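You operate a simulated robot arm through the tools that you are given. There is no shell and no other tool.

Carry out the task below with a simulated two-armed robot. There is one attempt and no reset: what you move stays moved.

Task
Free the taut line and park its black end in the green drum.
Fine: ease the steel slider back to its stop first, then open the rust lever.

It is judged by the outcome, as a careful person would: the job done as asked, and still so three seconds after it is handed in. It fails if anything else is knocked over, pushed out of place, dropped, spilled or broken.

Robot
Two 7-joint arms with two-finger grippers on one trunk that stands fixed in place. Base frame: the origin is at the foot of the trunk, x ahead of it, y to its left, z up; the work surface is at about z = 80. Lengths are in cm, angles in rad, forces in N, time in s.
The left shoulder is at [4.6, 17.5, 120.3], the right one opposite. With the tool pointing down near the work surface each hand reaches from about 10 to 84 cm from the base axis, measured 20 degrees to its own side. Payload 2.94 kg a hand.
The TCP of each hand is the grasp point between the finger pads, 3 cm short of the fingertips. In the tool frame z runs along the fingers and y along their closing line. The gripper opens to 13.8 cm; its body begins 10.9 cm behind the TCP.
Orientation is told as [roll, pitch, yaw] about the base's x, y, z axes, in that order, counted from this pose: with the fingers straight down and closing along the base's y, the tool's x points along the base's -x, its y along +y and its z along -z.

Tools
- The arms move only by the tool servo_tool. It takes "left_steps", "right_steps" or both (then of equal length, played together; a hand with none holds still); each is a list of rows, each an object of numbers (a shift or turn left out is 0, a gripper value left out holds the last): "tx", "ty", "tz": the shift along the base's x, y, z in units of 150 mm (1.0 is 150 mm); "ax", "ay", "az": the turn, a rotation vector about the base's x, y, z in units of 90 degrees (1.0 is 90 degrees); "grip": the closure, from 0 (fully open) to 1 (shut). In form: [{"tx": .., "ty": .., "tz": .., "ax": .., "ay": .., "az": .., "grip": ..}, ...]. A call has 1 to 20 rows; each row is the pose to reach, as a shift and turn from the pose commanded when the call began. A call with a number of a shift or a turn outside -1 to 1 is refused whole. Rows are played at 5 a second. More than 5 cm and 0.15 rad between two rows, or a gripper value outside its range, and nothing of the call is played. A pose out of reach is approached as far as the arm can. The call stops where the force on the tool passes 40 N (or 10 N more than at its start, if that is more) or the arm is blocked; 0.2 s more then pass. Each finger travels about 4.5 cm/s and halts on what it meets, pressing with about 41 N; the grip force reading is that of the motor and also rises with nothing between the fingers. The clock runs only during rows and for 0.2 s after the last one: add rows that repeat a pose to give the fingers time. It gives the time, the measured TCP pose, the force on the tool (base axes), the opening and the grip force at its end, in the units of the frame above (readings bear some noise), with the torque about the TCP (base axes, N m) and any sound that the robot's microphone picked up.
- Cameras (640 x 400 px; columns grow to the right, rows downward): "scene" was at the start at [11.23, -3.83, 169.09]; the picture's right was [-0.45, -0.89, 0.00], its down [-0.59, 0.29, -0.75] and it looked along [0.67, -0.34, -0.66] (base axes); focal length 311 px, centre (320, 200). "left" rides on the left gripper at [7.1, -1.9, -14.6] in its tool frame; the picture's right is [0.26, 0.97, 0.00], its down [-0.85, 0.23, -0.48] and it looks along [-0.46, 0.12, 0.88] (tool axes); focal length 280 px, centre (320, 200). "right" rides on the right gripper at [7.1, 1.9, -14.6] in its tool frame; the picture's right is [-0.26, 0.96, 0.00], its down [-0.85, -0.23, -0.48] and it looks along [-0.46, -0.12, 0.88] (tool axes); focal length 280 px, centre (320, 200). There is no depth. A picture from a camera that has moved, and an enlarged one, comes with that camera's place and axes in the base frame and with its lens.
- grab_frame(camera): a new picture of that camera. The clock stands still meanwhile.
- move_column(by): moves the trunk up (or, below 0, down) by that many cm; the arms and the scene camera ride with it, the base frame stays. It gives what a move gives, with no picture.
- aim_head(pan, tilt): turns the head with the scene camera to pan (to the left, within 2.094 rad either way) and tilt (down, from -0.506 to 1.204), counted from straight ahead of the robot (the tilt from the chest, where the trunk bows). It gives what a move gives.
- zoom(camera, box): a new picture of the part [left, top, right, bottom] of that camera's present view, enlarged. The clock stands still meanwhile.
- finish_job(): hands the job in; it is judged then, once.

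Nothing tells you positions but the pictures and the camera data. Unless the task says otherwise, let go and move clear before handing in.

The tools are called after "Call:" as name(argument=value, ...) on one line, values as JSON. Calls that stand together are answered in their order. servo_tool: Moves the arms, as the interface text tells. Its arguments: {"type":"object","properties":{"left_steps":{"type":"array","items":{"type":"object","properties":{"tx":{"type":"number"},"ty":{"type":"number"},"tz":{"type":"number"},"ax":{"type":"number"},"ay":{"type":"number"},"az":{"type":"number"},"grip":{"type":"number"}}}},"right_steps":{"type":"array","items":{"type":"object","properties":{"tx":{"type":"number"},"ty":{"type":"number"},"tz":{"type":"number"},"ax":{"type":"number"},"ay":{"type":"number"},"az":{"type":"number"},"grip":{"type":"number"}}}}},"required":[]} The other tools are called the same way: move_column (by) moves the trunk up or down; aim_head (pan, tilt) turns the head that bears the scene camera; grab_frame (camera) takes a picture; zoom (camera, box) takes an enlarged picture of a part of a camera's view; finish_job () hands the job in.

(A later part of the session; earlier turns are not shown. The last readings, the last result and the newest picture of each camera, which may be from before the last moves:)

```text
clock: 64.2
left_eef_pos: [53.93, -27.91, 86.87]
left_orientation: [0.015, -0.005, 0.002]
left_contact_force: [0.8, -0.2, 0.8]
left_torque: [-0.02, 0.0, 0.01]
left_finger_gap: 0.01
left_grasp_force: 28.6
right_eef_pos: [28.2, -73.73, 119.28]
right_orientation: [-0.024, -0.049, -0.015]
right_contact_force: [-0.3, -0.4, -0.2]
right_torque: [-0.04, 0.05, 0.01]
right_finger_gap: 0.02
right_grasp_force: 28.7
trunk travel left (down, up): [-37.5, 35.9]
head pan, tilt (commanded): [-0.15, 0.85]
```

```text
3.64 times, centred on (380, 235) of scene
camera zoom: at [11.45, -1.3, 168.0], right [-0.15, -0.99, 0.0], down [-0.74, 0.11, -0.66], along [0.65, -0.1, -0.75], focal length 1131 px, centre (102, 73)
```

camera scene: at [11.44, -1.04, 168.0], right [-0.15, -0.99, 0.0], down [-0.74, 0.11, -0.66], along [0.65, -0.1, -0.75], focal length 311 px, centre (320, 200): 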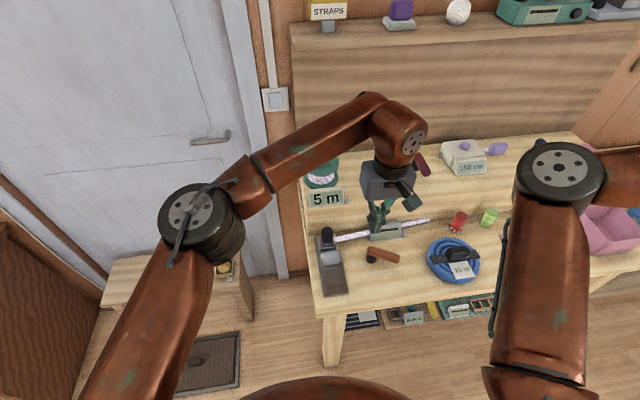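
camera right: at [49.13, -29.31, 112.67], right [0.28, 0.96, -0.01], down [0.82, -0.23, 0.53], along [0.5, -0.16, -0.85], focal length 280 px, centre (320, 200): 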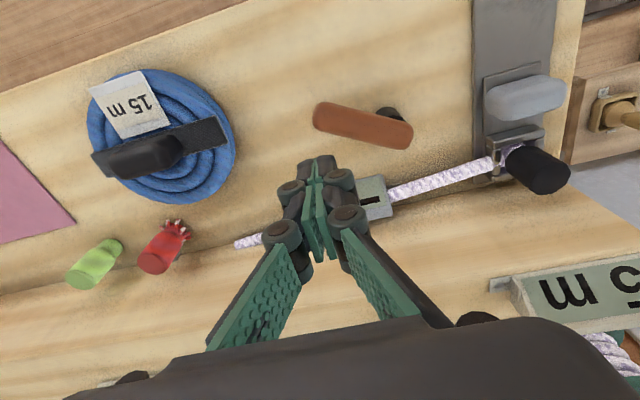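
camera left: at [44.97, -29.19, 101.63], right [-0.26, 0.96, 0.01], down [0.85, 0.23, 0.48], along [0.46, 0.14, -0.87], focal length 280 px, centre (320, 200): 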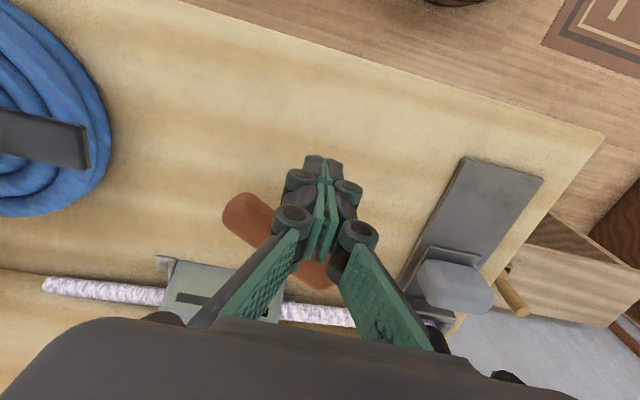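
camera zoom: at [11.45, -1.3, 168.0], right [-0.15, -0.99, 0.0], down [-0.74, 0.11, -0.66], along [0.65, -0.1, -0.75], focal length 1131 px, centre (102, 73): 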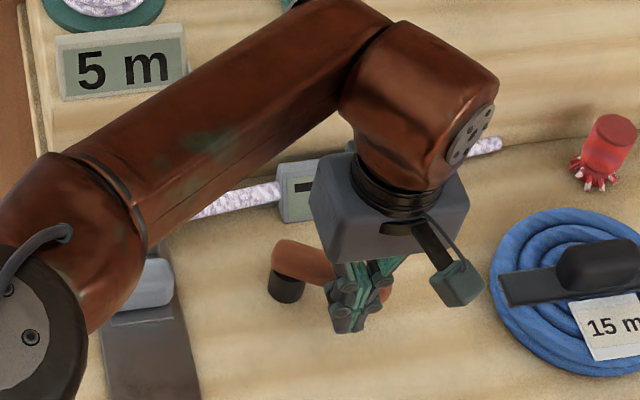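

No contact yet. I'll continue in small steps.

Call:
servo_tool(left_steps=[{"tx": 0.02, "ty": -0.0115}, {"tx": 0.04, "ty": -0.023}, {"tx": 0.06, "ty": -0.035}, {"tx": 0.06, "ty": -0.035}])

Call:
zoom(camera="scene", box=[300, 180, 460, 290])

```text
clock: 65.2
left_eef_pos: [54.57, -28.4, 87.03]
left_orientation: [0.014, -0.004, 0.001]
left_contact_force: [-10.1, 11.0, -3.7]
left_torque: [0.21, 0.14, 0.03]
left_finger_gap: 0.01
left_grasp_force: 27.8
right_eef_pos: [28.1, -73.66, 119.34]
right_orientation: [-0.025, -0.051, -0.015]
right_contact_force: [-0.9, 0.2, -0.1]
right_torque: [0.01, 0.0, 0.01]
right_finger_gap: 0.02
right_grasp_force: 28.1
trunk travel left (down, up): [-37.5, 35.9]
head pan, tilt (commanded): [-0.15, 0.85]
```

```text
3.64 times, centred on (380, 235) of scene
camera zoom: at [11.31, -1.13, 168.0], right [-0.15, -0.99, 0.0], down [-0.74, 0.11, -0.66], along [0.65, -0.1, -0.75], focal length 1131 px, centre (102, 73)
```

zoom: 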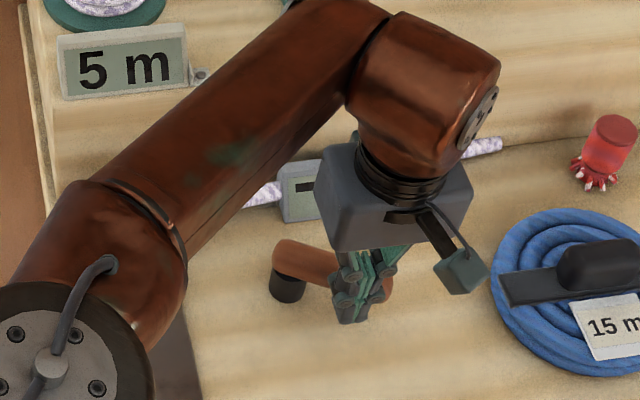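

Contact is at about 15 N and the lever hasn't moved. I'll add only a little more to see if this direction yields.

Call:
servo_tool(left_steps=[{"tx": 0.015, "ty": -0.009}, {"tx": 0.025, "ty": -0.0145}, {"tx": 0.025, "ty": -0.0145}])

Call:
zoom(camera="scene", box=[340, 230, 420, 285])

```text
clock: 66.2
left_eef_pos: [54.4, -28.73, 87.01]
left_orientation: [0.019, 0.002, -0.005]
left_contact_force: [-16.3, 2.2, 4.1]
left_torque: [-0.06, 0.11, -0.17]
left_finger_gap: 0.0
left_grasp_force: 28.8
right_eef_pos: [28.02, -73.93, 119.34]
right_orientation: [-0.025, -0.051, -0.014]
right_contact_force: [1.3, -0.1, 0.0]
right_torque: [-0.02, 0.03, 0.02]
right_finger_gap: 0.0
right_grasp_force: 28.4
trunk travel left (down, up): [-37.5, 35.9]
head pan, tilt (commanded): [-0.15, 0.85]
stopped in row 3 (left hand): the force on the tool passed its limit at 40 N (the readings are from after the stop); the commanded pose is now the measured one
```

```text
7.27 times, centred on (380, 258) of scene
camera zoom: at [11.23, -1.33, 168.05], right [-0.15, -0.99, 0.0], down [-0.74, 0.11, -0.66], along [0.65, -0.1, -0.75], focal length 2261 px, centre (-116, -218)
```

zoom: 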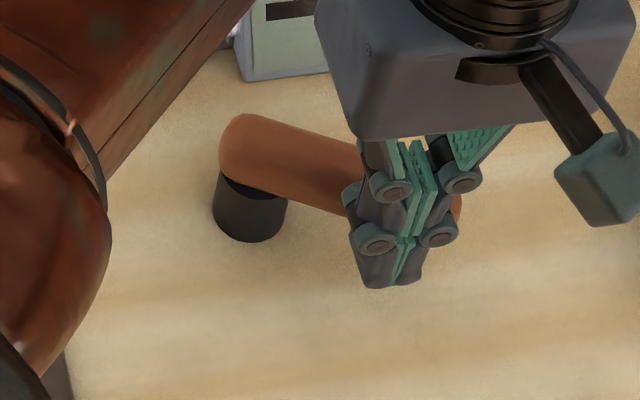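

The lever won't yield this way, so it's on its closed stop and opens the other way (tip toward me). I'll back off, rise over the handle and come down behind it.

Call:
servo_tool(left_steps=[{"tx": -0.05, "ty": 0.03}, {"tx": -0.1, "ty": 0.058}, {"tx": -0.1, "ty": 0.058, "tz": 0.25}, {"tx": -0.1, "ty": 0.058, "tz": 0.5}, {"tx": -0.1, "ty": 0.058, "tz": 0.7}, {"tx": 0.1, "ty": -0.06, "tz": 0.7}, {"tx": 0.3, "ty": -0.13, "tz": 0.7}, {"tx": 0.375, "ty": -0.185, "tz": 0.7}, {"tx": 0.375, "ty": -0.185, "tz": 0.7}])

Call:
grab_frame(camera="left")

Call:
zoom(camera="scene", box=[300, 180, 460, 290])

```text
clock: 66.5
left_eef_pos: [54.71, -28.23, 86.66]
left_orientation: [0.023, 0.002, 0.002]
left_contact_force: [-4.9, 2.3, -2.2]
left_torque: [0.04, 0.02, -0.03]
left_finger_gap: 0.01
left_grasp_force: 27.9
right_eef_pos: [28.41, -73.71, 119.28]
right_orientation: [-0.027, -0.05, -0.01]
right_contact_force: [1.3, -0.8, -0.6]
right_torque: [-0.04, 0.03, 0.0]
right_finger_gap: 0.01
right_grasp_force: 27.5
trunk travel left (down, up): [-37.5, 35.9]
head pan, tilt (commanded): [-0.15, 0.85]
stopped in row 1 (left hand): the arm was blocked; the commanded pose is now the measured one
```

```text
taken
camera left: at [47.59, -30.62, 101.16], right [-0.26, 0.96, 0.02], down [0.85, 0.22, 0.48], along [0.46, 0.15, -0.88], focal length 280 px, centre (320, 200)
```

left: 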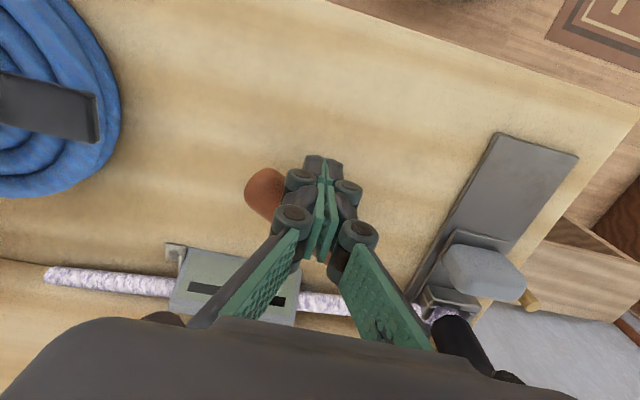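

```text
3.64 times, centred on (380, 235) of scene
camera zoom: at [11.55, -1.13, 167.99], right [-0.15, -0.99, 0.0], down [-0.74, 0.11, -0.66], along [0.65, -0.1, -0.75], focal length 1131 px, centre (102, 73)
```

zoom: 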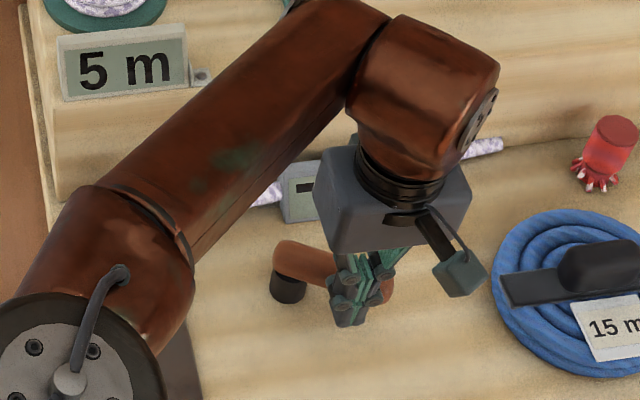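

The hand is still touching the handle and the arm reported blocked. I'll retreat in smaller steps.

Call:
servo_tool(left_steps=[{"tx": -0.02, "ty": 0.01}, {"tx": -0.04, "ty": 0.02}, {"tx": -0.06, "ty": 0.03}, {"tx": -0.08, "ty": 0.04}, {"tx": -0.08, "ty": 0.04, "tz": 0.1}])

```text
clock: 67.7
left_eef_pos: [53.39, -27.67, 88.18]
left_orientation: [0.024, 0.0, 0.002]
left_contact_force: [-0.1, 0.0, 0.4]
left_torque: [0.0, -0.01, -0.01]
left_finger_gap: 0.0
left_grasp_force: 29.1
right_eef_pos: [28.29, -73.88, 119.37]
right_orientation: [-0.025, -0.05, -0.012]
right_contact_force: [0.7, 0.2, 0.2]
right_torque: [0.0, -0.02, 0.01]
right_finger_gap: 0.03
right_grasp_force: 28.6
trunk travel left (down, up): [-37.5, 35.9]
head pan, tilt (commanded): [-0.15, 0.85]
```

That worked and the hand is free. I'll rise above the handle and move over to behind it.

Call:
servo_tool(left_steps=[{"tz": 0.2}, {"tz": 0.4}, {"tz": 0.6}, {"tz": 0.6, "tx": 0.15, "ty": -0.08}, {"tz": 0.6, "tx": 0.3, "ty": -0.17}, {"tz": 0.6, "tx": 0.44, "ty": -0.255}, {"tz": 0.6, "tx": 0.44, "ty": -0.255}])

Call:
grab_frame(camera="left")

Call:
grab_frame(camera="scene")

```text
clock: 69.1
left_eef_pos: [55.97, -28.35, 97.34]
left_orientation: [0.018, -0.002, 0.005]
left_contact_force: [0.4, 1.7, 0.2]
left_torque: [-0.12, 0.03, 0.02]
left_finger_gap: 0.0
left_grasp_force: 28.3
left hand out of reach, approached as far as the arm can: row 5, 6
right_eef_pos: [28.51, -73.3, 119.8]
right_orientation: [-0.029, -0.051, -0.01]
right_contact_force: [0.0, -0.2, 0.0]
right_torque: [-0.05, 0.05, -0.04]
right_finger_gap: 0.0
right_grasp_force: 28.2
trunk travel left (down, up): [-37.5, 35.9]
head pan, tilt (commanded): [-0.15, 0.85]
stopped in row 6 (left hand): the arm was blocked; the commanded pose is now the measured one
```

```text
taken
camera left: at [48.76, -30.71, 111.92], right [-0.27, 0.96, 0.02], down [0.85, 0.23, 0.48], along [0.46, 0.14, -0.88], focal length 280 px, centre (320, 200)
```

left: 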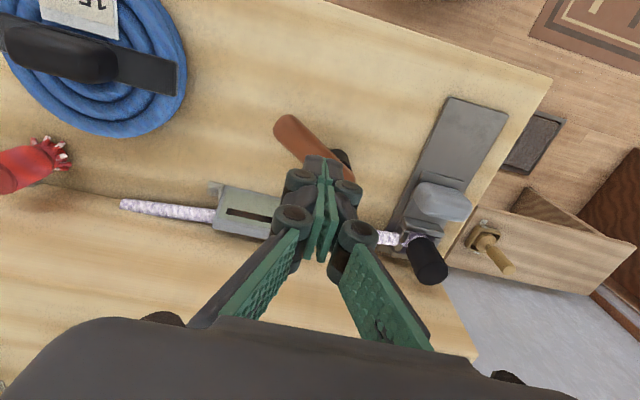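

```text
taken
camera scene: at [11.43, -0.87, 168.0], right [-0.15, -0.99, 0.0], down [-0.74, 0.11, -0.66], along [0.65, -0.1, -0.75], focal length 311 px, centre (320, 200)
```

scene: 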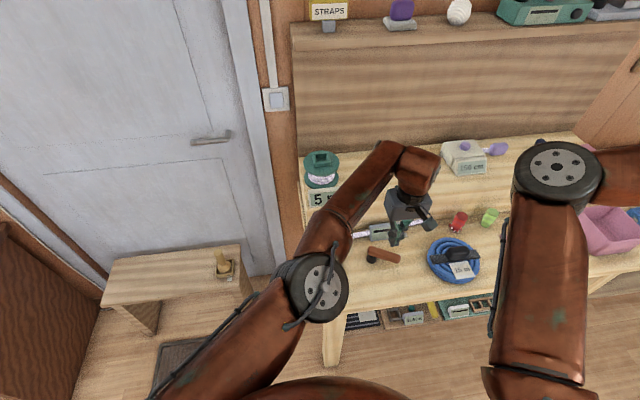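

The left arm's elbow gets boxed in with the hand vertical, so I'll back up and tilt the tool about 30° outward. The wrist then stays closer and the fingertips can hook behind the handle.

Call:
servo_tool(left_steps=[{"tx": -0.08, "ty": 0.08, "tz": 0.1}, {"tx": -0.16, "ty": 0.16, "tz": 0.2}, {"tx": -0.24, "ty": 0.24, "tz": 0.3}, {"tx": -0.24, "ty": 0.24, "tz": 0.3, "ax": -0.044, "ay": -0.072}, {"tx": -0.24, "ty": 0.24, "tz": 0.3, "ax": -0.089, "ay": -0.145}, {"tx": -0.24, "ty": 0.24, "tz": 0.3, "ax": -0.131, "ay": -0.213}, {"tx": -0.24, "ty": 0.24, "tz": 0.3, "ax": -0.174, "ay": -0.284}, {"tx": -0.24, "ty": 0.24, "tz": 0.3, "ax": -0.174, "ay": -0.284}])

Call:
grab_frame(camera="left")

Call:
grab_frame(camera="scene")

```text
clock: 69.4
left_eef_pos: [55.37, -28.15, 97.15]
left_orientation: [0.033, 0.006, 0.005]
left_contact_force: [0.1, 0.4, -0.8]
left_torque: [0.01, 0.02, -0.02]
left_finger_gap: 0.0
left_grasp_force: 28.4
right_eef_pos: [28.3, -73.88, 119.45]
right_orientation: [-0.026, -0.049, -0.012]
right_contact_force: [0.4, 0.2, 0.3]
right_torque: [-0.02, 0.01, 0.02]
right_finger_gap: 0.0
right_grasp_force: 28.5
trunk travel left (down, up): [-37.5, 35.9]
head pan, tilt (commanded): [-0.15, 0.85]
stopped in row 1 (left hand): the arm was blocked; the commanded pose is now the measured one
```

```text
taken
camera left: at [48.31, -30.76, 111.8], right [-0.27, 0.96, 0.03], down [0.85, 0.22, 0.48], along [0.45, 0.15, -0.88], focal length 280 px, centre (320, 200)
```

left: 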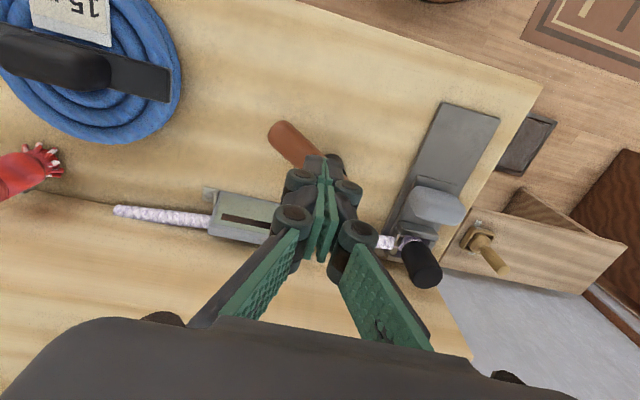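

```text
taken
camera scene: at [11.59, -1.38, 167.98], right [-0.15, -0.99, 0.0], down [-0.74, 0.11, -0.66], along [0.65, -0.1, -0.75], focal length 311 px, centre (320, 200)
```

scene: 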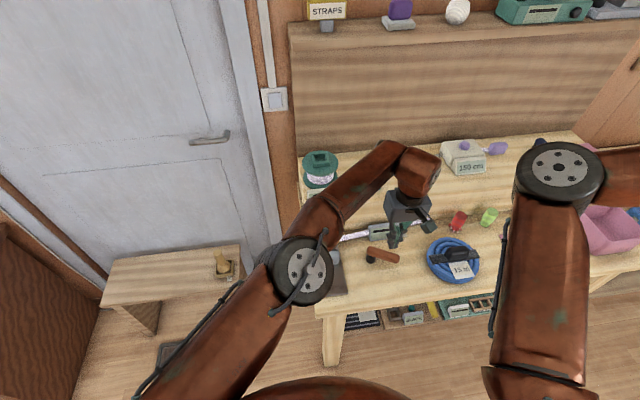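

Call:
servo_tool(left_steps=[{"tx": -0.03, "ty": 0.03, "tz": 0.03}, {"tx": -0.08, "ty": 0.08, "tz": 0.08}, {"tx": -0.16, "ty": 0.16, "tz": 0.16}, {"tx": -0.22, "ty": 0.24, "tz": 0.22}, {"tx": -0.22, "ty": 0.3, "tz": 0.22}, {"tx": -0.22, "ty": 0.3, "tz": 0.22}])

Call:
servo_tool(left_steps=[{"ax": -0.044, "ay": -0.072}, {"ax": -0.089, "ay": -0.145}, {"ax": -0.131, "ay": -0.213}, {"ax": -0.174, "ay": -0.284}, {"ax": -0.174, "ay": -0.284}])

Call:
grab_frame(camera="left")

Call:
grab_frame(camera="scene")

```text
clock: 70.8
left_eef_pos: [52.1, -23.66, 100.67]
left_orientation: [0.029, 0.005, 0.006]
left_contact_force: [-0.3, -0.4, -0.2]
left_torque: [0.04, 0.0, 0.0]
left_finger_gap: 0.01
left_grasp_force: 28.8
right_eef_pos: [28.27, -73.8, 119.65]
right_orientation: [-0.025, -0.05, -0.011]
right_contact_force: [0.1, -0.5, -0.5]
right_torque: [0.0, -0.02, -0.01]
right_finger_gap: 0.02
right_grasp_force: 28.6
trunk travel left (down, up): [-37.5, 35.9]
head pan, tilt (commanded): [-0.15, 0.85]
```

```text
clock: 72.0
left_eef_pos: [52.04, -23.67, 100.77]
left_orientation: [-0.269, -0.435, 0.073]
left_contact_force: [0.4, -0.2, 0.4]
left_torque: [0.0, 0.06, -0.01]
left_finger_gap: 0.01
left_grasp_force: 28.4
right_eef_pos: [28.32, -73.82, 119.4]
right_orientation: [-0.027, -0.051, -0.012]
right_contact_force: [0.7, -1.1, 0.5]
right_torque: [0.02, -0.01, 0.04]
right_finger_gap: 0.0
right_grasp_force: 28.6
trunk travel left (down, up): [-37.5, 35.9]
head pan, tilt (commanded): [-0.15, 0.85]
```

```text
taken
camera left: at [39.35, -22.65, 110.97], right [-0.2, 0.92, -0.34], down [0.58, 0.39, 0.72], along [0.79, -0.06, -0.61], focal length 280 px, centre (320, 200)
```

left: 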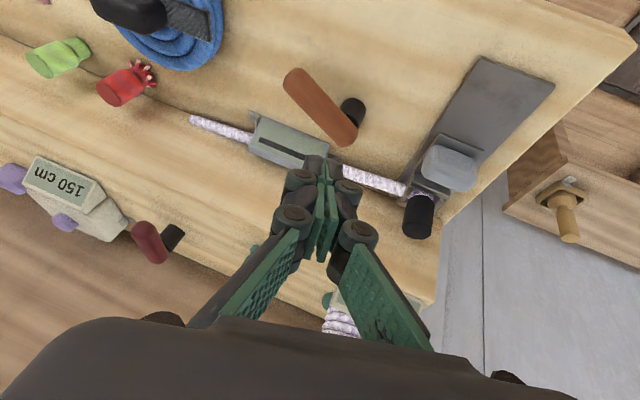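

```text
taken
camera scene: at [11.5, -1.33, 167.99], right [-0.15, -0.99, 0.0], down [-0.74, 0.11, -0.66], along [0.65, -0.1, -0.75], focal length 311 px, centre (320, 200)
```

scene: 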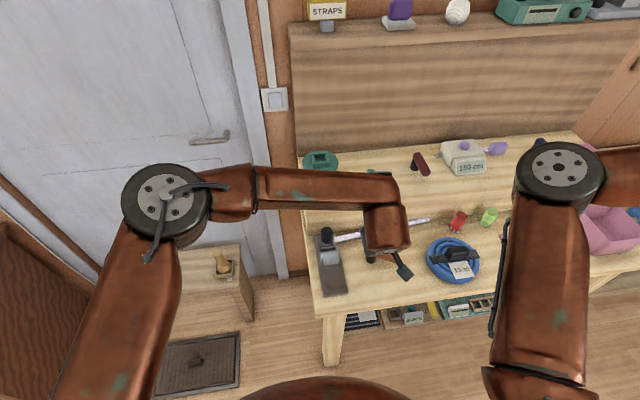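

Tilted, the arm has a much better posture. I'll move to just behind the handle, still above it.

Call:
servo_tool(left_steps=[{"tx": 0.12, "ty": -0.13}, {"tx": 0.24, "ty": -0.26, "tz": -0.05}, {"tx": 0.36, "ty": -0.39, "tz": -0.1}, {"tx": 0.47, "ty": -0.51, "tz": -0.2}, {"tx": 0.47, "ty": -0.51, "tz": -0.2}])

Call:
grab_frame(camera="left")

Call:
zoom(camera="scene", box=[300, 180, 460, 290])

```text
clock: 73.2
left_eef_pos: [59.17, -31.22, 97.46]
left_orientation: [-0.266, -0.432, 0.075]
left_contact_force: [0.2, 0.9, 0.1]
left_torque: [-0.05, -0.01, 0.0]
left_finger_gap: 0.01
left_grasp_force: 28.2
right_eef_pos: [28.15, -73.74, 119.68]
right_orientation: [-0.026, -0.051, -0.011]
right_contact_force: [-0.7, 1.0, -0.2]
right_torque: [-0.02, -0.02, 0.0]
right_finger_gap: 0.0
right_grasp_force: 28.0
trunk travel left (down, up): [-37.5, 35.9]
head pan, tilt (commanded): [-0.15, 0.85]
```

```text
taken
camera left: at [46.39, -30.37, 107.77], right [-0.2, 0.92, -0.34], down [0.58, 0.39, 0.72], along [0.79, -0.05, -0.61], focal length 280 px, centre (320, 200)
```

left: 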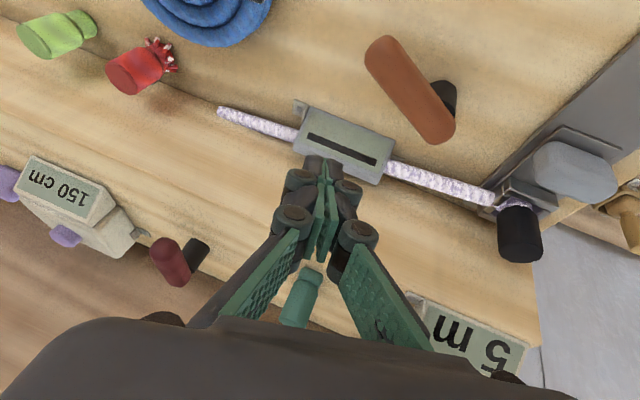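

```text
3.64 times, centred on (380, 235) of scene
camera zoom: at [11.37, -1.19, 168.01], right [-0.15, -0.99, 0.0], down [-0.74, 0.11, -0.66], along [0.65, -0.1, -0.75], focal length 1131 px, centre (102, 73)
```

zoom: 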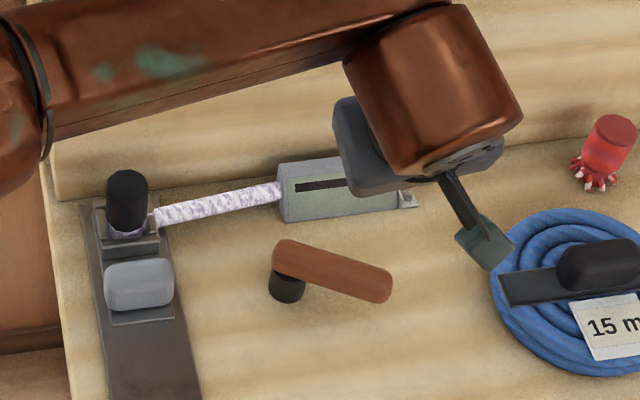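

The fingertips are positioned behind the handle. I'll descend straight down to handle height.

Call:
servo_tool(left_steps=[{"tz": -0.2}, {"tz": -0.4}, {"tz": -0.55}, {"tz": -0.65}, {"tz": -0.71}, {"tz": -0.71}])

Call:
grab_frame(camera="left")

Call:
zoom(camera="scene", box=[300, 180, 460, 290])

```text
clock: 74.6
left_eef_pos: [59.25, -31.39, 87.18]
left_orientation: [-0.272, -0.438, 0.074]
left_contact_force: [5.6, -6.6, 14.9]
left_torque: [0.12, 0.1, -0.01]
left_finger_gap: 0.0
left_grasp_force: 29.1
right_eef_pos: [28.25, -73.88, 119.44]
right_orientation: [-0.026, -0.05, -0.013]
right_contact_force: [0.4, 0.4, 0.5]
right_torque: [-0.01, 0.0, -0.01]
right_finger_gap: 0.0
right_grasp_force: 28.2
trunk travel left (down, up): [-37.5, 35.9]
head pan, tilt (commanded): [-0.15, 0.85]
```

```text
taken
camera left: at [46.57, -30.4, 97.39], right [-0.2, 0.92, -0.34], down [0.57, 0.39, 0.72], along [0.79, -0.06, -0.6], focal length 280 px, centre (320, 200)
```

left: 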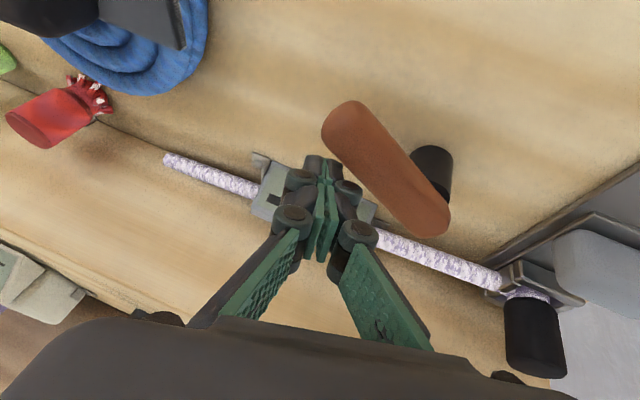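

```text
3.64 times, centred on (380, 235) of scene
camera zoom: at [11.39, -1.3, 168.02], right [-0.15, -0.99, 0.0], down [-0.74, 0.11, -0.66], along [0.65, -0.1, -0.75], focal length 1131 px, centre (102, 73)
```

zoom: 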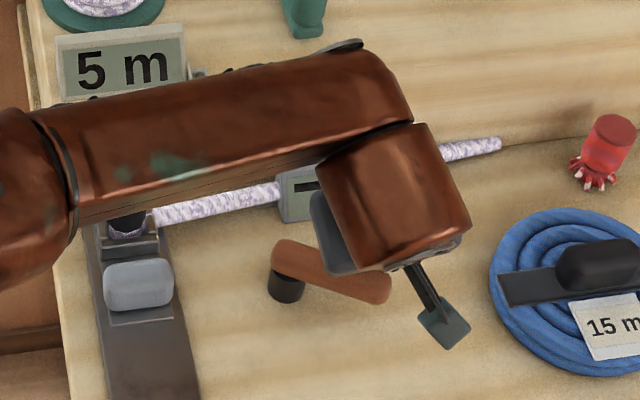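

The finger's underside is touching the back of the handle lightly. I'll pull slowly toward me along the lever's arc and watch.

Call:
servo_tool(left_steps=[{"tx": -0.03, "ty": 0.005, "tz": 0.005}, {"tx": -0.065, "ty": 0.012, "tz": 0.01}, {"tx": -0.096, "ty": 0.018, "tz": 0.01}, {"tx": -0.096, "ty": 0.018, "tz": 0.01}])

Call:
grab_frame(camera="left")

Call:
zoom(camera="scene", box=[300, 180, 460, 290])

```text
clock: 75.6
left_eef_pos: [57.48, -31.03, 86.97]
left_orientation: [-0.265, -0.429, 0.069]
left_contact_force: [5.8, -1.3, 5.8]
left_torque: [0.03, 0.0, -0.06]
left_finger_gap: 0.02
left_grasp_force: 28.4
right_eef_pos: [28.21, -73.72, 119.51]
right_orientation: [-0.025, -0.05, -0.012]
right_contact_force: [-0.8, -0.3, 0.0]
right_torque: [0.05, 0.01, 0.03]
right_finger_gap: 0.01
right_grasp_force: 28.6
trunk travel left (down, up): [-37.5, 35.9]
head pan, tilt (commanded): [-0.15, 0.85]
```

```text
taken
camera left: at [44.89, -30.1, 97.3], right [-0.2, 0.92, -0.34], down [0.58, 0.39, 0.72], along [0.79, -0.05, -0.61], focal length 280 px, centre (320, 200)
```

left: 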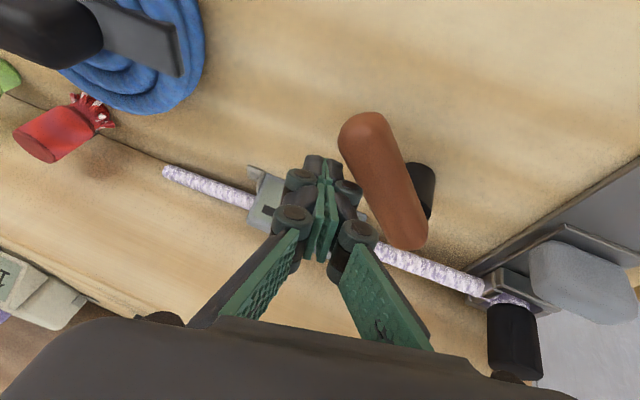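

```text
3.64 times, centred on (380, 235) of scene
camera zoom: at [11.47, -1.32, 167.99], right [-0.15, -0.99, 0.0], down [-0.74, 0.11, -0.66], along [0.65, -0.1, -0.75], focal length 1131 px, centre (102, 73)
```

zoom: 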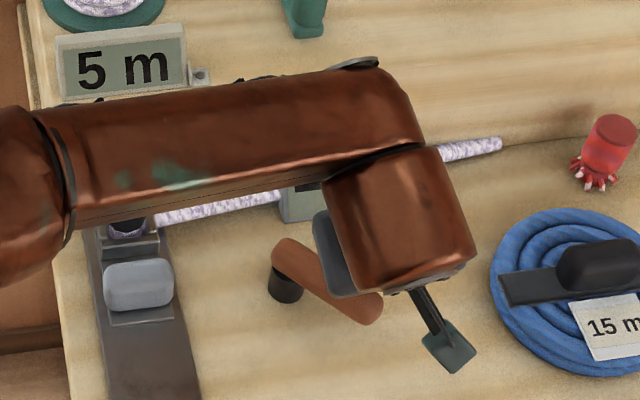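

The lever is turning, so this is the opening direction. I'll continue along the arc.

Call:
servo_tool(left_steps=[{"tx": -0.045, "ty": 0.018}, {"tx": -0.091, "ty": 0.042}, {"tx": -0.128, "ty": 0.073}, {"tx": -0.161, "ty": 0.109}, {"tx": -0.161, "ty": 0.109}])

Call:
grab_frame(camera="left")

Call:
zoom(camera="scene", box=[300, 180, 460, 290])

```text
clock: 76.8
left_eef_pos: [55.06, -29.45, 87.08]
left_orientation: [-0.265, -0.431, 0.071]
left_contact_force: [3.1, -3.8, 7.7]
left_torque: [0.07, -0.01, -0.04]
left_finger_gap: 0.0
left_grasp_force: 28.5
right_eef_pos: [28.21, -73.77, 119.43]
right_orientation: [-0.027, -0.05, -0.011]
right_contact_force: [0.1, 0.4, -0.2]
right_torque: [-0.02, -0.02, 0.01]
right_finger_gap: 0.0
right_grasp_force: 28.9
trunk travel left (down, up): [-37.5, 35.9]
head pan, tilt (commanded): [-0.15, 0.85]
```

```text
taken
camera left: at [42.38, -28.5, 97.4], right [-0.2, 0.92, -0.34], down [0.58, 0.39, 0.72], along [0.79, -0.05, -0.61], focal length 280 px, centre (320, 200)
```

left: 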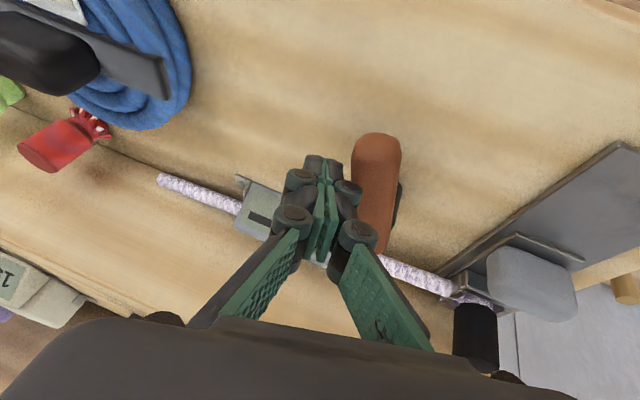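

```text
3.64 times, centred on (380, 235) of scene
camera zoom: at [11.4, -1.32, 168.01], right [-0.15, -0.99, 0.0], down [-0.74, 0.11, -0.66], along [0.65, -0.1, -0.75], focal length 1131 px, centre (102, 73)
```

zoom: 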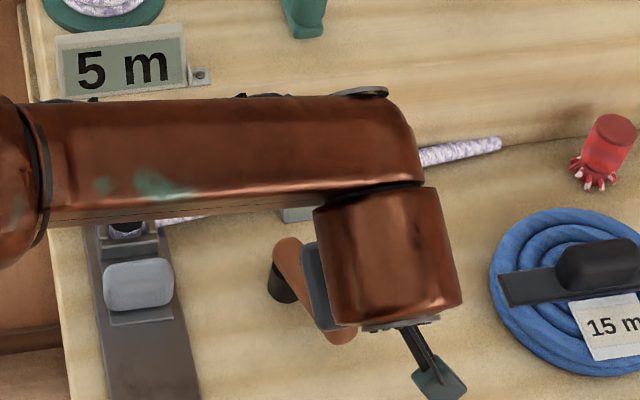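

It's about 40° open with light force. I'll keep following the arc.

Call:
servo_tool(left_steps=[{"tx": -0.03, "ty": 0.04}, {"tx": -0.057, "ty": 0.08}, {"tx": -0.075, "ty": 0.125}, {"tx": -0.085, "ty": 0.175}, {"tx": -0.085, "ty": 0.175}])

Call:
zoom(camera="scene", box=[300, 180, 460, 290])

Call:
grab_frame(camera="left")

```text
clock: 78.0
left_eef_pos: [53.97, -27.66, 87.21]
left_orientation: [-0.258, -0.433, 0.069]
left_contact_force: [9.4, -22.7, 11.2]
left_torque: [-0.13, -0.18, -0.2]
left_finger_gap: 0.01
left_grasp_force: 28.2
right_eef_pos: [28.3, -74.85, 118.93]
right_orientation: [-0.018, -0.05, -0.013]
right_contact_force: [0.4, 0.3, 0.3]
right_torque: [-0.13, -0.09, 0.01]
right_finger_gap: 0.02
right_grasp_force: 27.9
trunk travel left (down, up): [-37.5, 35.9]
head pan, tilt (commanded): [-0.15, 0.85]
```

```text
3.64 times, centred on (380, 235) of scene
camera zoom: at [11.45, -5.07, 168.16], right [-0.15, -0.99, -0.02], down [-0.74, 0.13, -0.66], along [0.65, -0.08, -0.75], focal length 1131 px, centre (102, 73)
```

zoom: 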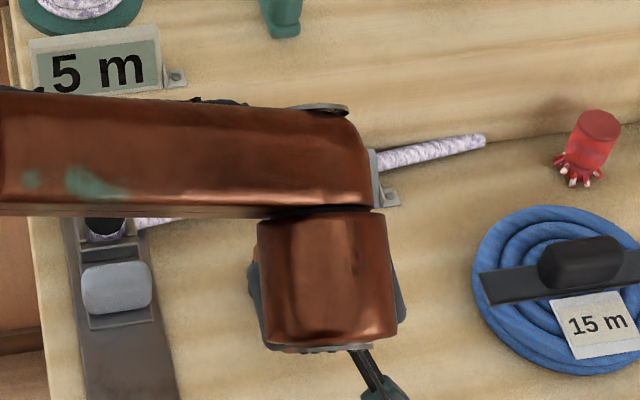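

```text
taken
camera left: at [41.31, -26.76, 97.54], right [-0.2, 0.92, -0.34], down [0.58, 0.39, 0.72], along [0.79, -0.05, -0.61], focal length 280 px, centre (320, 200)
```

left: 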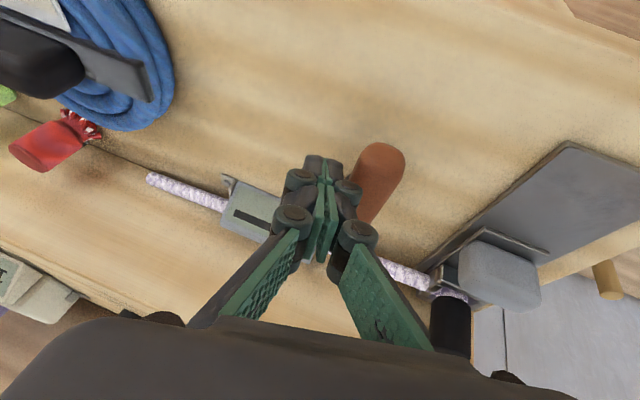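

The lever now points straight at the robot (about 55–60° open) and the force has risen, so it seems to be at its open stop. I'll relieve the pressure, lift the hand off and check.

Call:
servo_tool(left_steps=[{"ty": -0.04, "tx": 0.01}, {"ty": -0.08, "tx": 0.02}, {"ty": -0.12, "tx": 0.04}, {"ty": -0.12, "tx": 0.04}])

Call:
grab_frame(camera="scene")

Call:
grab_frame(camera="left")

```text
clock: 79.0
left_eef_pos: [54.96, -28.56, 87.05]
left_orientation: [-0.259, -0.433, 0.072]
left_contact_force: [-0.1, -0.4, 0.3]
left_torque: [0.03, 0.01, 0.04]
left_finger_gap: 0.0
left_grasp_force: 28.2
right_eef_pos: [28.5, -74.1, 119.09]
right_orientation: [-0.024, -0.048, -0.012]
right_contact_force: [0.6, -1.3, 0.5]
right_torque: [0.07, 0.06, -0.03]
right_finger_gap: 0.0
right_grasp_force: 28.4
trunk travel left (down, up): [-37.5, 35.9]
head pan, tilt (commanded): [-0.15, 0.85]
```

```text
taken
camera scene: at [11.6, -2.01, 167.99], right [-0.15, -0.99, 0.0], down [-0.74, 0.12, -0.66], along [0.65, -0.09, -0.75], focal length 311 px, centre (320, 200)
```

scene: 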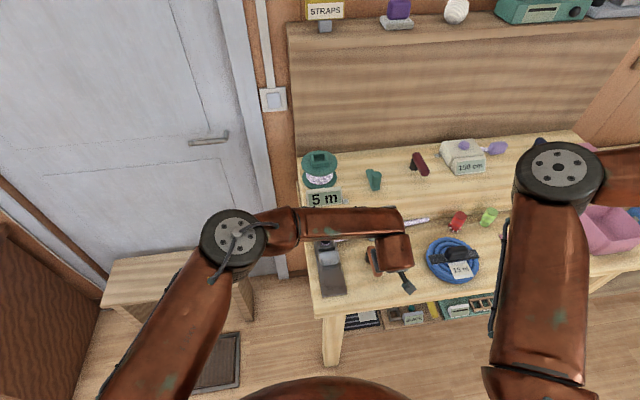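

```text
taken
camera left: at [42.2, -27.78, 97.28], right [-0.2, 0.92, -0.33], down [0.58, 0.39, 0.72], along [0.79, -0.05, -0.61], focal length 280 px, centre (320, 200)
```

left: 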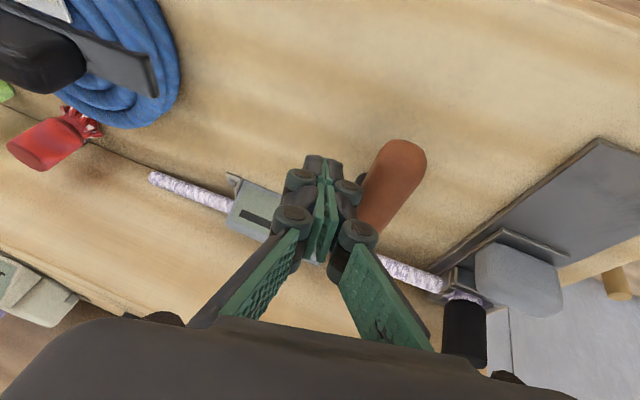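

Call:
servo_tool(left_steps=[{"tz": 0.15, "tx": 0.03, "ty": -0.02}, {"tz": 0.35, "tx": 0.03, "ty": -0.02}, {"tz": 0.6}, {"tz": 0.8, "ty": 0.1}, {"tz": 0.9, "ty": 0.3, "tx": -0.1}, {"tz": 0.9, "ty": 0.5, "tx": -0.2}, {"tz": 0.9, "ty": 0.7, "tx": -0.3}, {"tz": 0.9, "ty": 0.7, "tx": -0.3}])

Call:
grab_frame(camera="left")

Call:
zoom(camera="scene", box=[300, 200, 440, 300])

```text
clock: 80.8
left_eef_pos: [49.98, -17.91, 100.62]
left_orientation: [-0.265, -0.434, 0.072]
left_contact_force: [-0.3, -0.2, 0.2]
left_torque: [0.05, 0.03, -0.01]
left_finger_gap: 0.0
left_grasp_force: 28.3
right_eef_pos: [28.28, -73.72, 119.46]
right_orientation: [-0.027, -0.05, -0.013]
right_contact_force: [0.1, -0.2, -0.3]
right_torque: [0.01, 0.02, -0.02]
right_finger_gap: 0.0
right_grasp_force: 28.3
trunk travel left (down, up): [-37.5, 35.9]
head pan, tilt (commanded): [-0.15, 0.85]
```

```text
taken
camera left: at [37.21, -16.96, 110.91], right [-0.2, 0.92, -0.34], down [0.58, 0.39, 0.72], along [0.79, -0.05, -0.61], focal length 280 px, centre (320, 200)
```

left: 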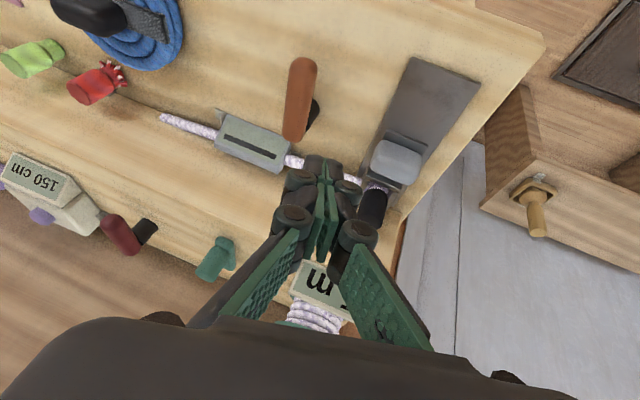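

```text
4.00 times, centred on (370, 250) of scene
camera zoom: at [11.44, -1.4, 168.0], right [-0.15, -0.99, 0.0], down [-0.74, 0.11, -0.66], along [0.65, -0.1, -0.75], focal length 1244 px, centre (120, 0)
```

zoom: 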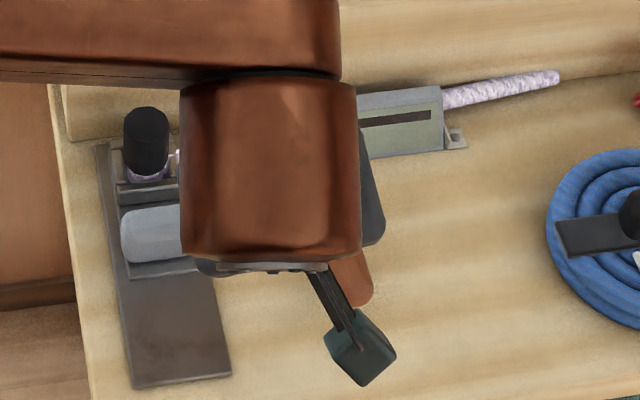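

The lever now points straight toward the robot and stays there, so it opened about 60°. I'll undo the sideways tilt and move aside to inspect the socket and black end.

Call:
servo_tool(left_steps=[{"ax": 0.044, "ay": 0.072, "ty": 0.1, "tx": -0.05, "tz": 0.05}, {"ax": 0.089, "ay": 0.145, "ty": 0.2, "tx": -0.1, "tz": 0.1}, {"ax": 0.131, "ay": 0.213, "ty": 0.3, "tx": -0.15, "tz": 0.2}, {"ax": 0.174, "ay": 0.284, "ty": 0.5, "tx": -0.2, "tz": 0.3}, {"ax": 0.174, "ay": 0.284, "ty": 0.7, "tx": -0.3, "tz": 0.4}, {"ax": 0.174, "ay": 0.284, "ty": 0.7, "tx": -0.3, "tz": 0.4}])

Call:
grab_frame(camera="scene")

Call:
zoom(camera="scene", box=[300, 210, 440, 310])

Call:
grab_frame(camera="left")

```text
clock: 82.2
left_eef_pos: [45.48, -7.52, 106.57]
left_orientation: [0.029, 0.006, 0.009]
left_contact_force: [-0.4, 0.1, -0.6]
left_torque: [0.02, 0.05, 0.03]
left_finger_gap: 0.0
left_grasp_force: 28.6
right_eef_pos: [28.32, -73.83, 119.43]
right_orientation: [-0.026, -0.049, -0.012]
right_contact_force: [0.8, 0.3, -0.9]
right_torque: [0.07, 0.06, -0.01]
right_finger_gap: 0.01
right_grasp_force: 28.5
trunk travel left (down, up): [-37.5, 35.9]
head pan, tilt (commanded): [-0.15, 0.85]
```

```text
taken
camera scene: at [11.53, -1.43, 167.99], right [-0.15, -0.99, 0.0], down [-0.74, 0.11, -0.66], along [0.65, -0.1, -0.75], focal length 311 px, centre (320, 200)
```

scene: 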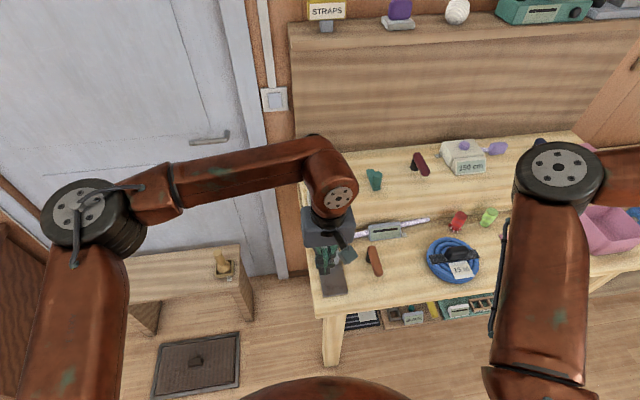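

```text
4.00 times, centred on (370, 260) of scene
camera zoom: at [11.53, -1.43, 167.99], right [-0.15, -0.99, 0.0], down [-0.74, 0.11, -0.66], along [0.65, -0.1, -0.75], focal length 1244 px, centre (120, -40)
```

zoom: 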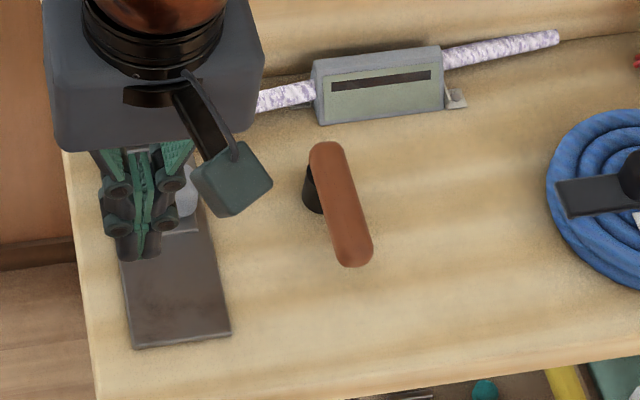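

```text
taken
camera left: at [38.47, -10.01, 121.17], right [-0.27, 0.96, 0.03], down [0.85, 0.22, 0.48], along [0.45, 0.15, -0.88], focal length 280 px, centre (320, 200)
```

left: 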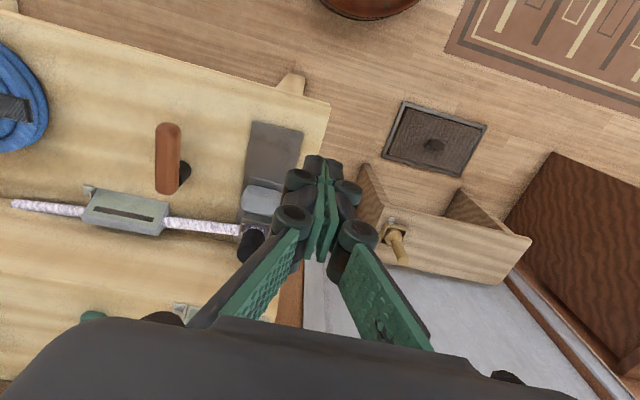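

The lever is steady, pointing straight at the robot. Next I'll pitch the left hand about 40° forward, so the drum is within reach later, and set the fingers to about 7 cm open.

Call:
servo_tool(left_steps=[{"ay": -0.085, "tz": 0.05}, {"ay": -0.17, "tz": 0.1}, {"ay": -0.255, "tz": 0.1, "grip": 0.8}, {"ay": -0.34, "tz": 0.1, "grip": 0.6}, {"ay": -0.42, "tz": 0.1, "grip": 0.49}, {"ay": -0.444, "tz": 0.1, "grip": 0.49}, {"ay": -0.444, "tz": 0.1, "grip": 0.49}])

Call:
grab_frame(camera="left")

Call:
grab_frame(camera="scene")

```text
clock: 83.8
left_eef_pos: [45.5, -7.54, 108.31]
left_orientation: [0.023, -0.693, 0.007]
left_contact_force: [0.1, 0.0, -0.7]
left_torque: [0.0, 0.01, 0.03]
left_finger_gap: 7.04
left_grasp_force: 0.1
right_eef_pos: [28.29, -73.72, 119.5]
right_orientation: [-0.029, -0.049, -0.012]
right_contact_force: [0.8, 0.2, 0.5]
right_torque: [0.0, 0.0, 0.0]
right_finger_gap: 0.0
right_grasp_force: 28.2
trunk travel left (down, up): [-37.5, 35.9]
head pan, tilt (commanded): [-0.15, 0.85]
```

```text
taken
camera left: at [30.75, -10.04, 114.86], right [-0.22, 0.96, -0.15], down [0.34, 0.22, 0.91], along [0.91, 0.15, -0.38], focal length 280 px, centre (320, 200)
```

left: 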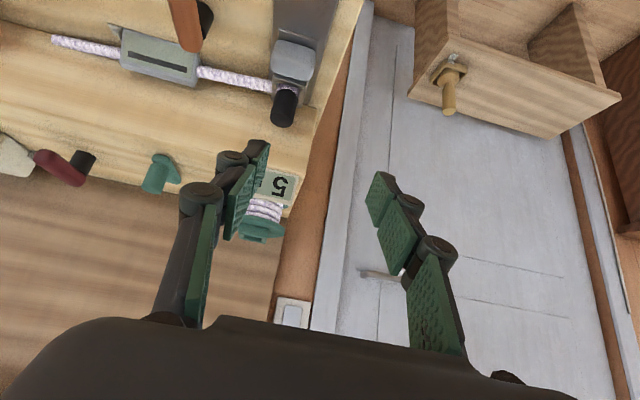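

```text
taken
camera scene: at [11.41, -1.29, 168.0], right [-0.15, -0.99, 0.0], down [-0.74, 0.11, -0.66], along [0.65, -0.1, -0.75], focal length 311 px, centre (320, 200)
```

scene: 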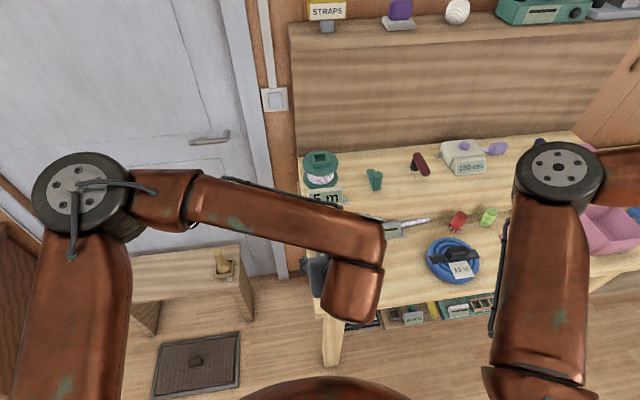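

The pitched posture is good. I'll approach the black end, first stopping behind and above it to measure its position.

Call:
servo_tool(left_steps=[{"tx": 0.2, "ty": -0.08}, {"tx": 0.4, "ty": -0.16}, {"tx": 0.6, "ty": -0.24}, {"tx": 0.8, "ty": -0.3}, {"tx": 0.8, "ty": -0.3}])

Call:
grab_frame(camera="left")

Call:
zoom(camera="scene", box=[290, 130, 450, 270])

```text
clock: 85.0
left_eef_pos: [57.48, -11.96, 108.21]
left_orientation: [0.022, -0.692, 0.009]
left_contact_force: [-0.4, 0.2, 0.1]
left_torque: [-0.02, 0.02, -0.03]
left_finger_gap: 7.04
left_grasp_force: 0.1
right_eef_pos: [28.22, -73.84, 119.44]
right_orientation: [-0.026, -0.05, -0.012]
right_contact_force: [-0.4, 0.1, 0.3]
right_torque: [0.01, -0.03, 0.04]
right_finger_gap: 0.01
right_grasp_force: 28.5
trunk travel left (down, up): [-37.5, 35.9]
head pan, tilt (commanded): [-0.15, 0.85]
```

```text
taken
camera left: at [42.68, -14.53, 114.86], right [-0.22, 0.96, -0.15], down [0.34, 0.22, 0.91], along [0.91, 0.15, -0.38], focal length 280 px, centre (320, 200)
```

left: 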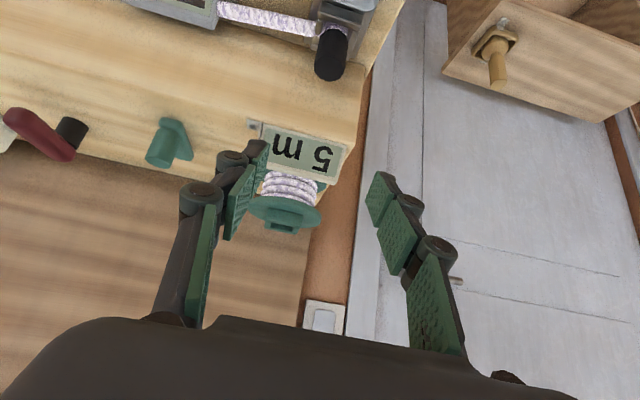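

```text
2.86 times, centred on (370, 200) of scene
camera zoom: at [11.35, -1.26, 168.01], right [-0.15, -0.99, 0.0], down [-0.74, 0.11, -0.66], along [0.65, -0.1, -0.75], focal length 888 px, centre (177, 200)
```

zoom: 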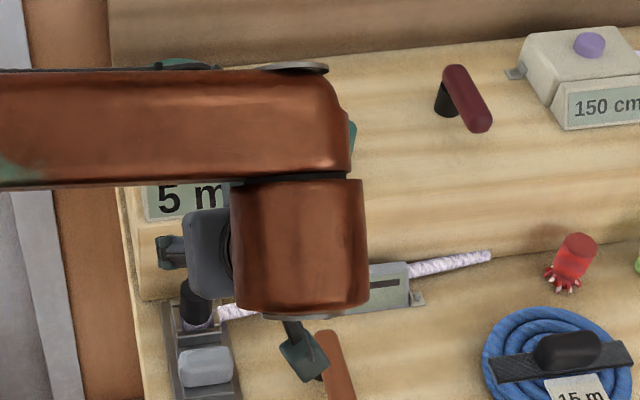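

I want a precise side-on view of the black end and its socket. I'll back off and lower the pitched hand so its camera looks between the fingers at it.

Call:
servo_tool(left_steps=[{"tx": -0.2, "tz": -0.1}, {"tx": -0.4, "tz": -0.25}, {"tx": -0.55, "tz": -0.45}, {"tx": -0.55, "tz": -0.65}, {"tx": -0.55, "tz": -0.65}])

Call:
grab_frame(camera="left")

Call:
zoom(camera="left", box=[220, 60, 420, 220])

Call:
zoom(camera="scene", box=[290, 130, 450, 270])

```text
clock: 86.2
left_eef_pos: [49.0, -12.12, 98.28]
left_orientation: [0.023, -0.694, 0.008]
left_contact_force: [0.3, -0.6, -0.4]
left_torque: [0.0, 0.02, 0.01]
left_finger_gap: 7.04
left_grasp_force: 0.1
right_eef_pos: [28.33, -73.77, 119.56]
right_orientation: [-0.027, -0.051, -0.013]
right_contact_force: [0.4, -0.5, -0.7]
right_torque: [-0.02, 0.0, -0.03]
right_finger_gap: 0.0
right_grasp_force: 28.3
trunk travel left (down, up): [-37.5, 35.9]
head pan, tilt (commanded): [-0.15, 0.85]
```

```text
taken
camera left: at [34.36, -14.67, 105.05], right [-0.22, 0.96, -0.15], down [0.34, 0.22, 0.91], along [0.91, 0.15, -0.38], focal length 280 px, centre (320, 200)
```

left: 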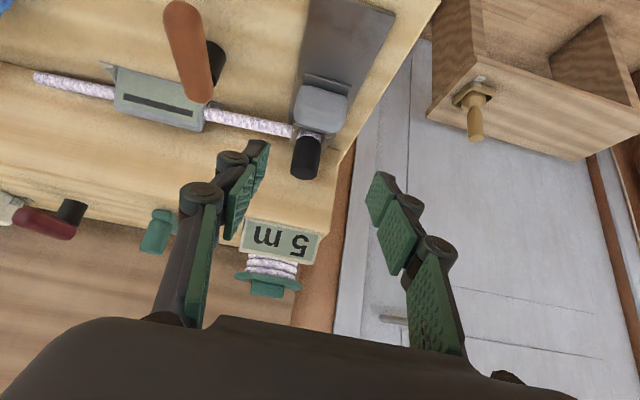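

```text
2.50 times, centred on (320, 140) of left
camera zoom: at [34.36, -14.67, 105.05], right [-0.22, 0.96, -0.15], down [0.34, 0.22, 0.91], along [0.91, 0.15, -0.38], focal length 701 px, centre (320, 350)
```

zoom: 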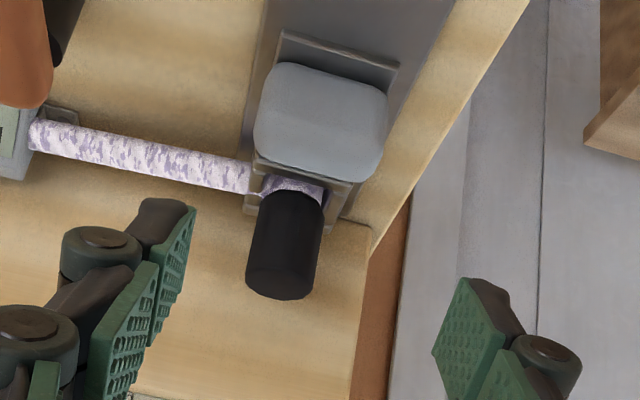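

```text
2.86 times, centred on (370, 200) of scene
camera zoom: at [11.36, -1.31, 168.01], right [-0.15, -0.99, 0.0], down [-0.74, 0.11, -0.66], along [0.65, -0.1, -0.75], focal length 888 px, centre (177, 200)
```

zoom: 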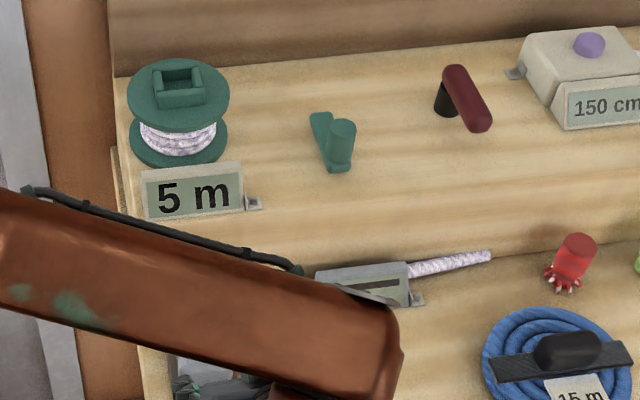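

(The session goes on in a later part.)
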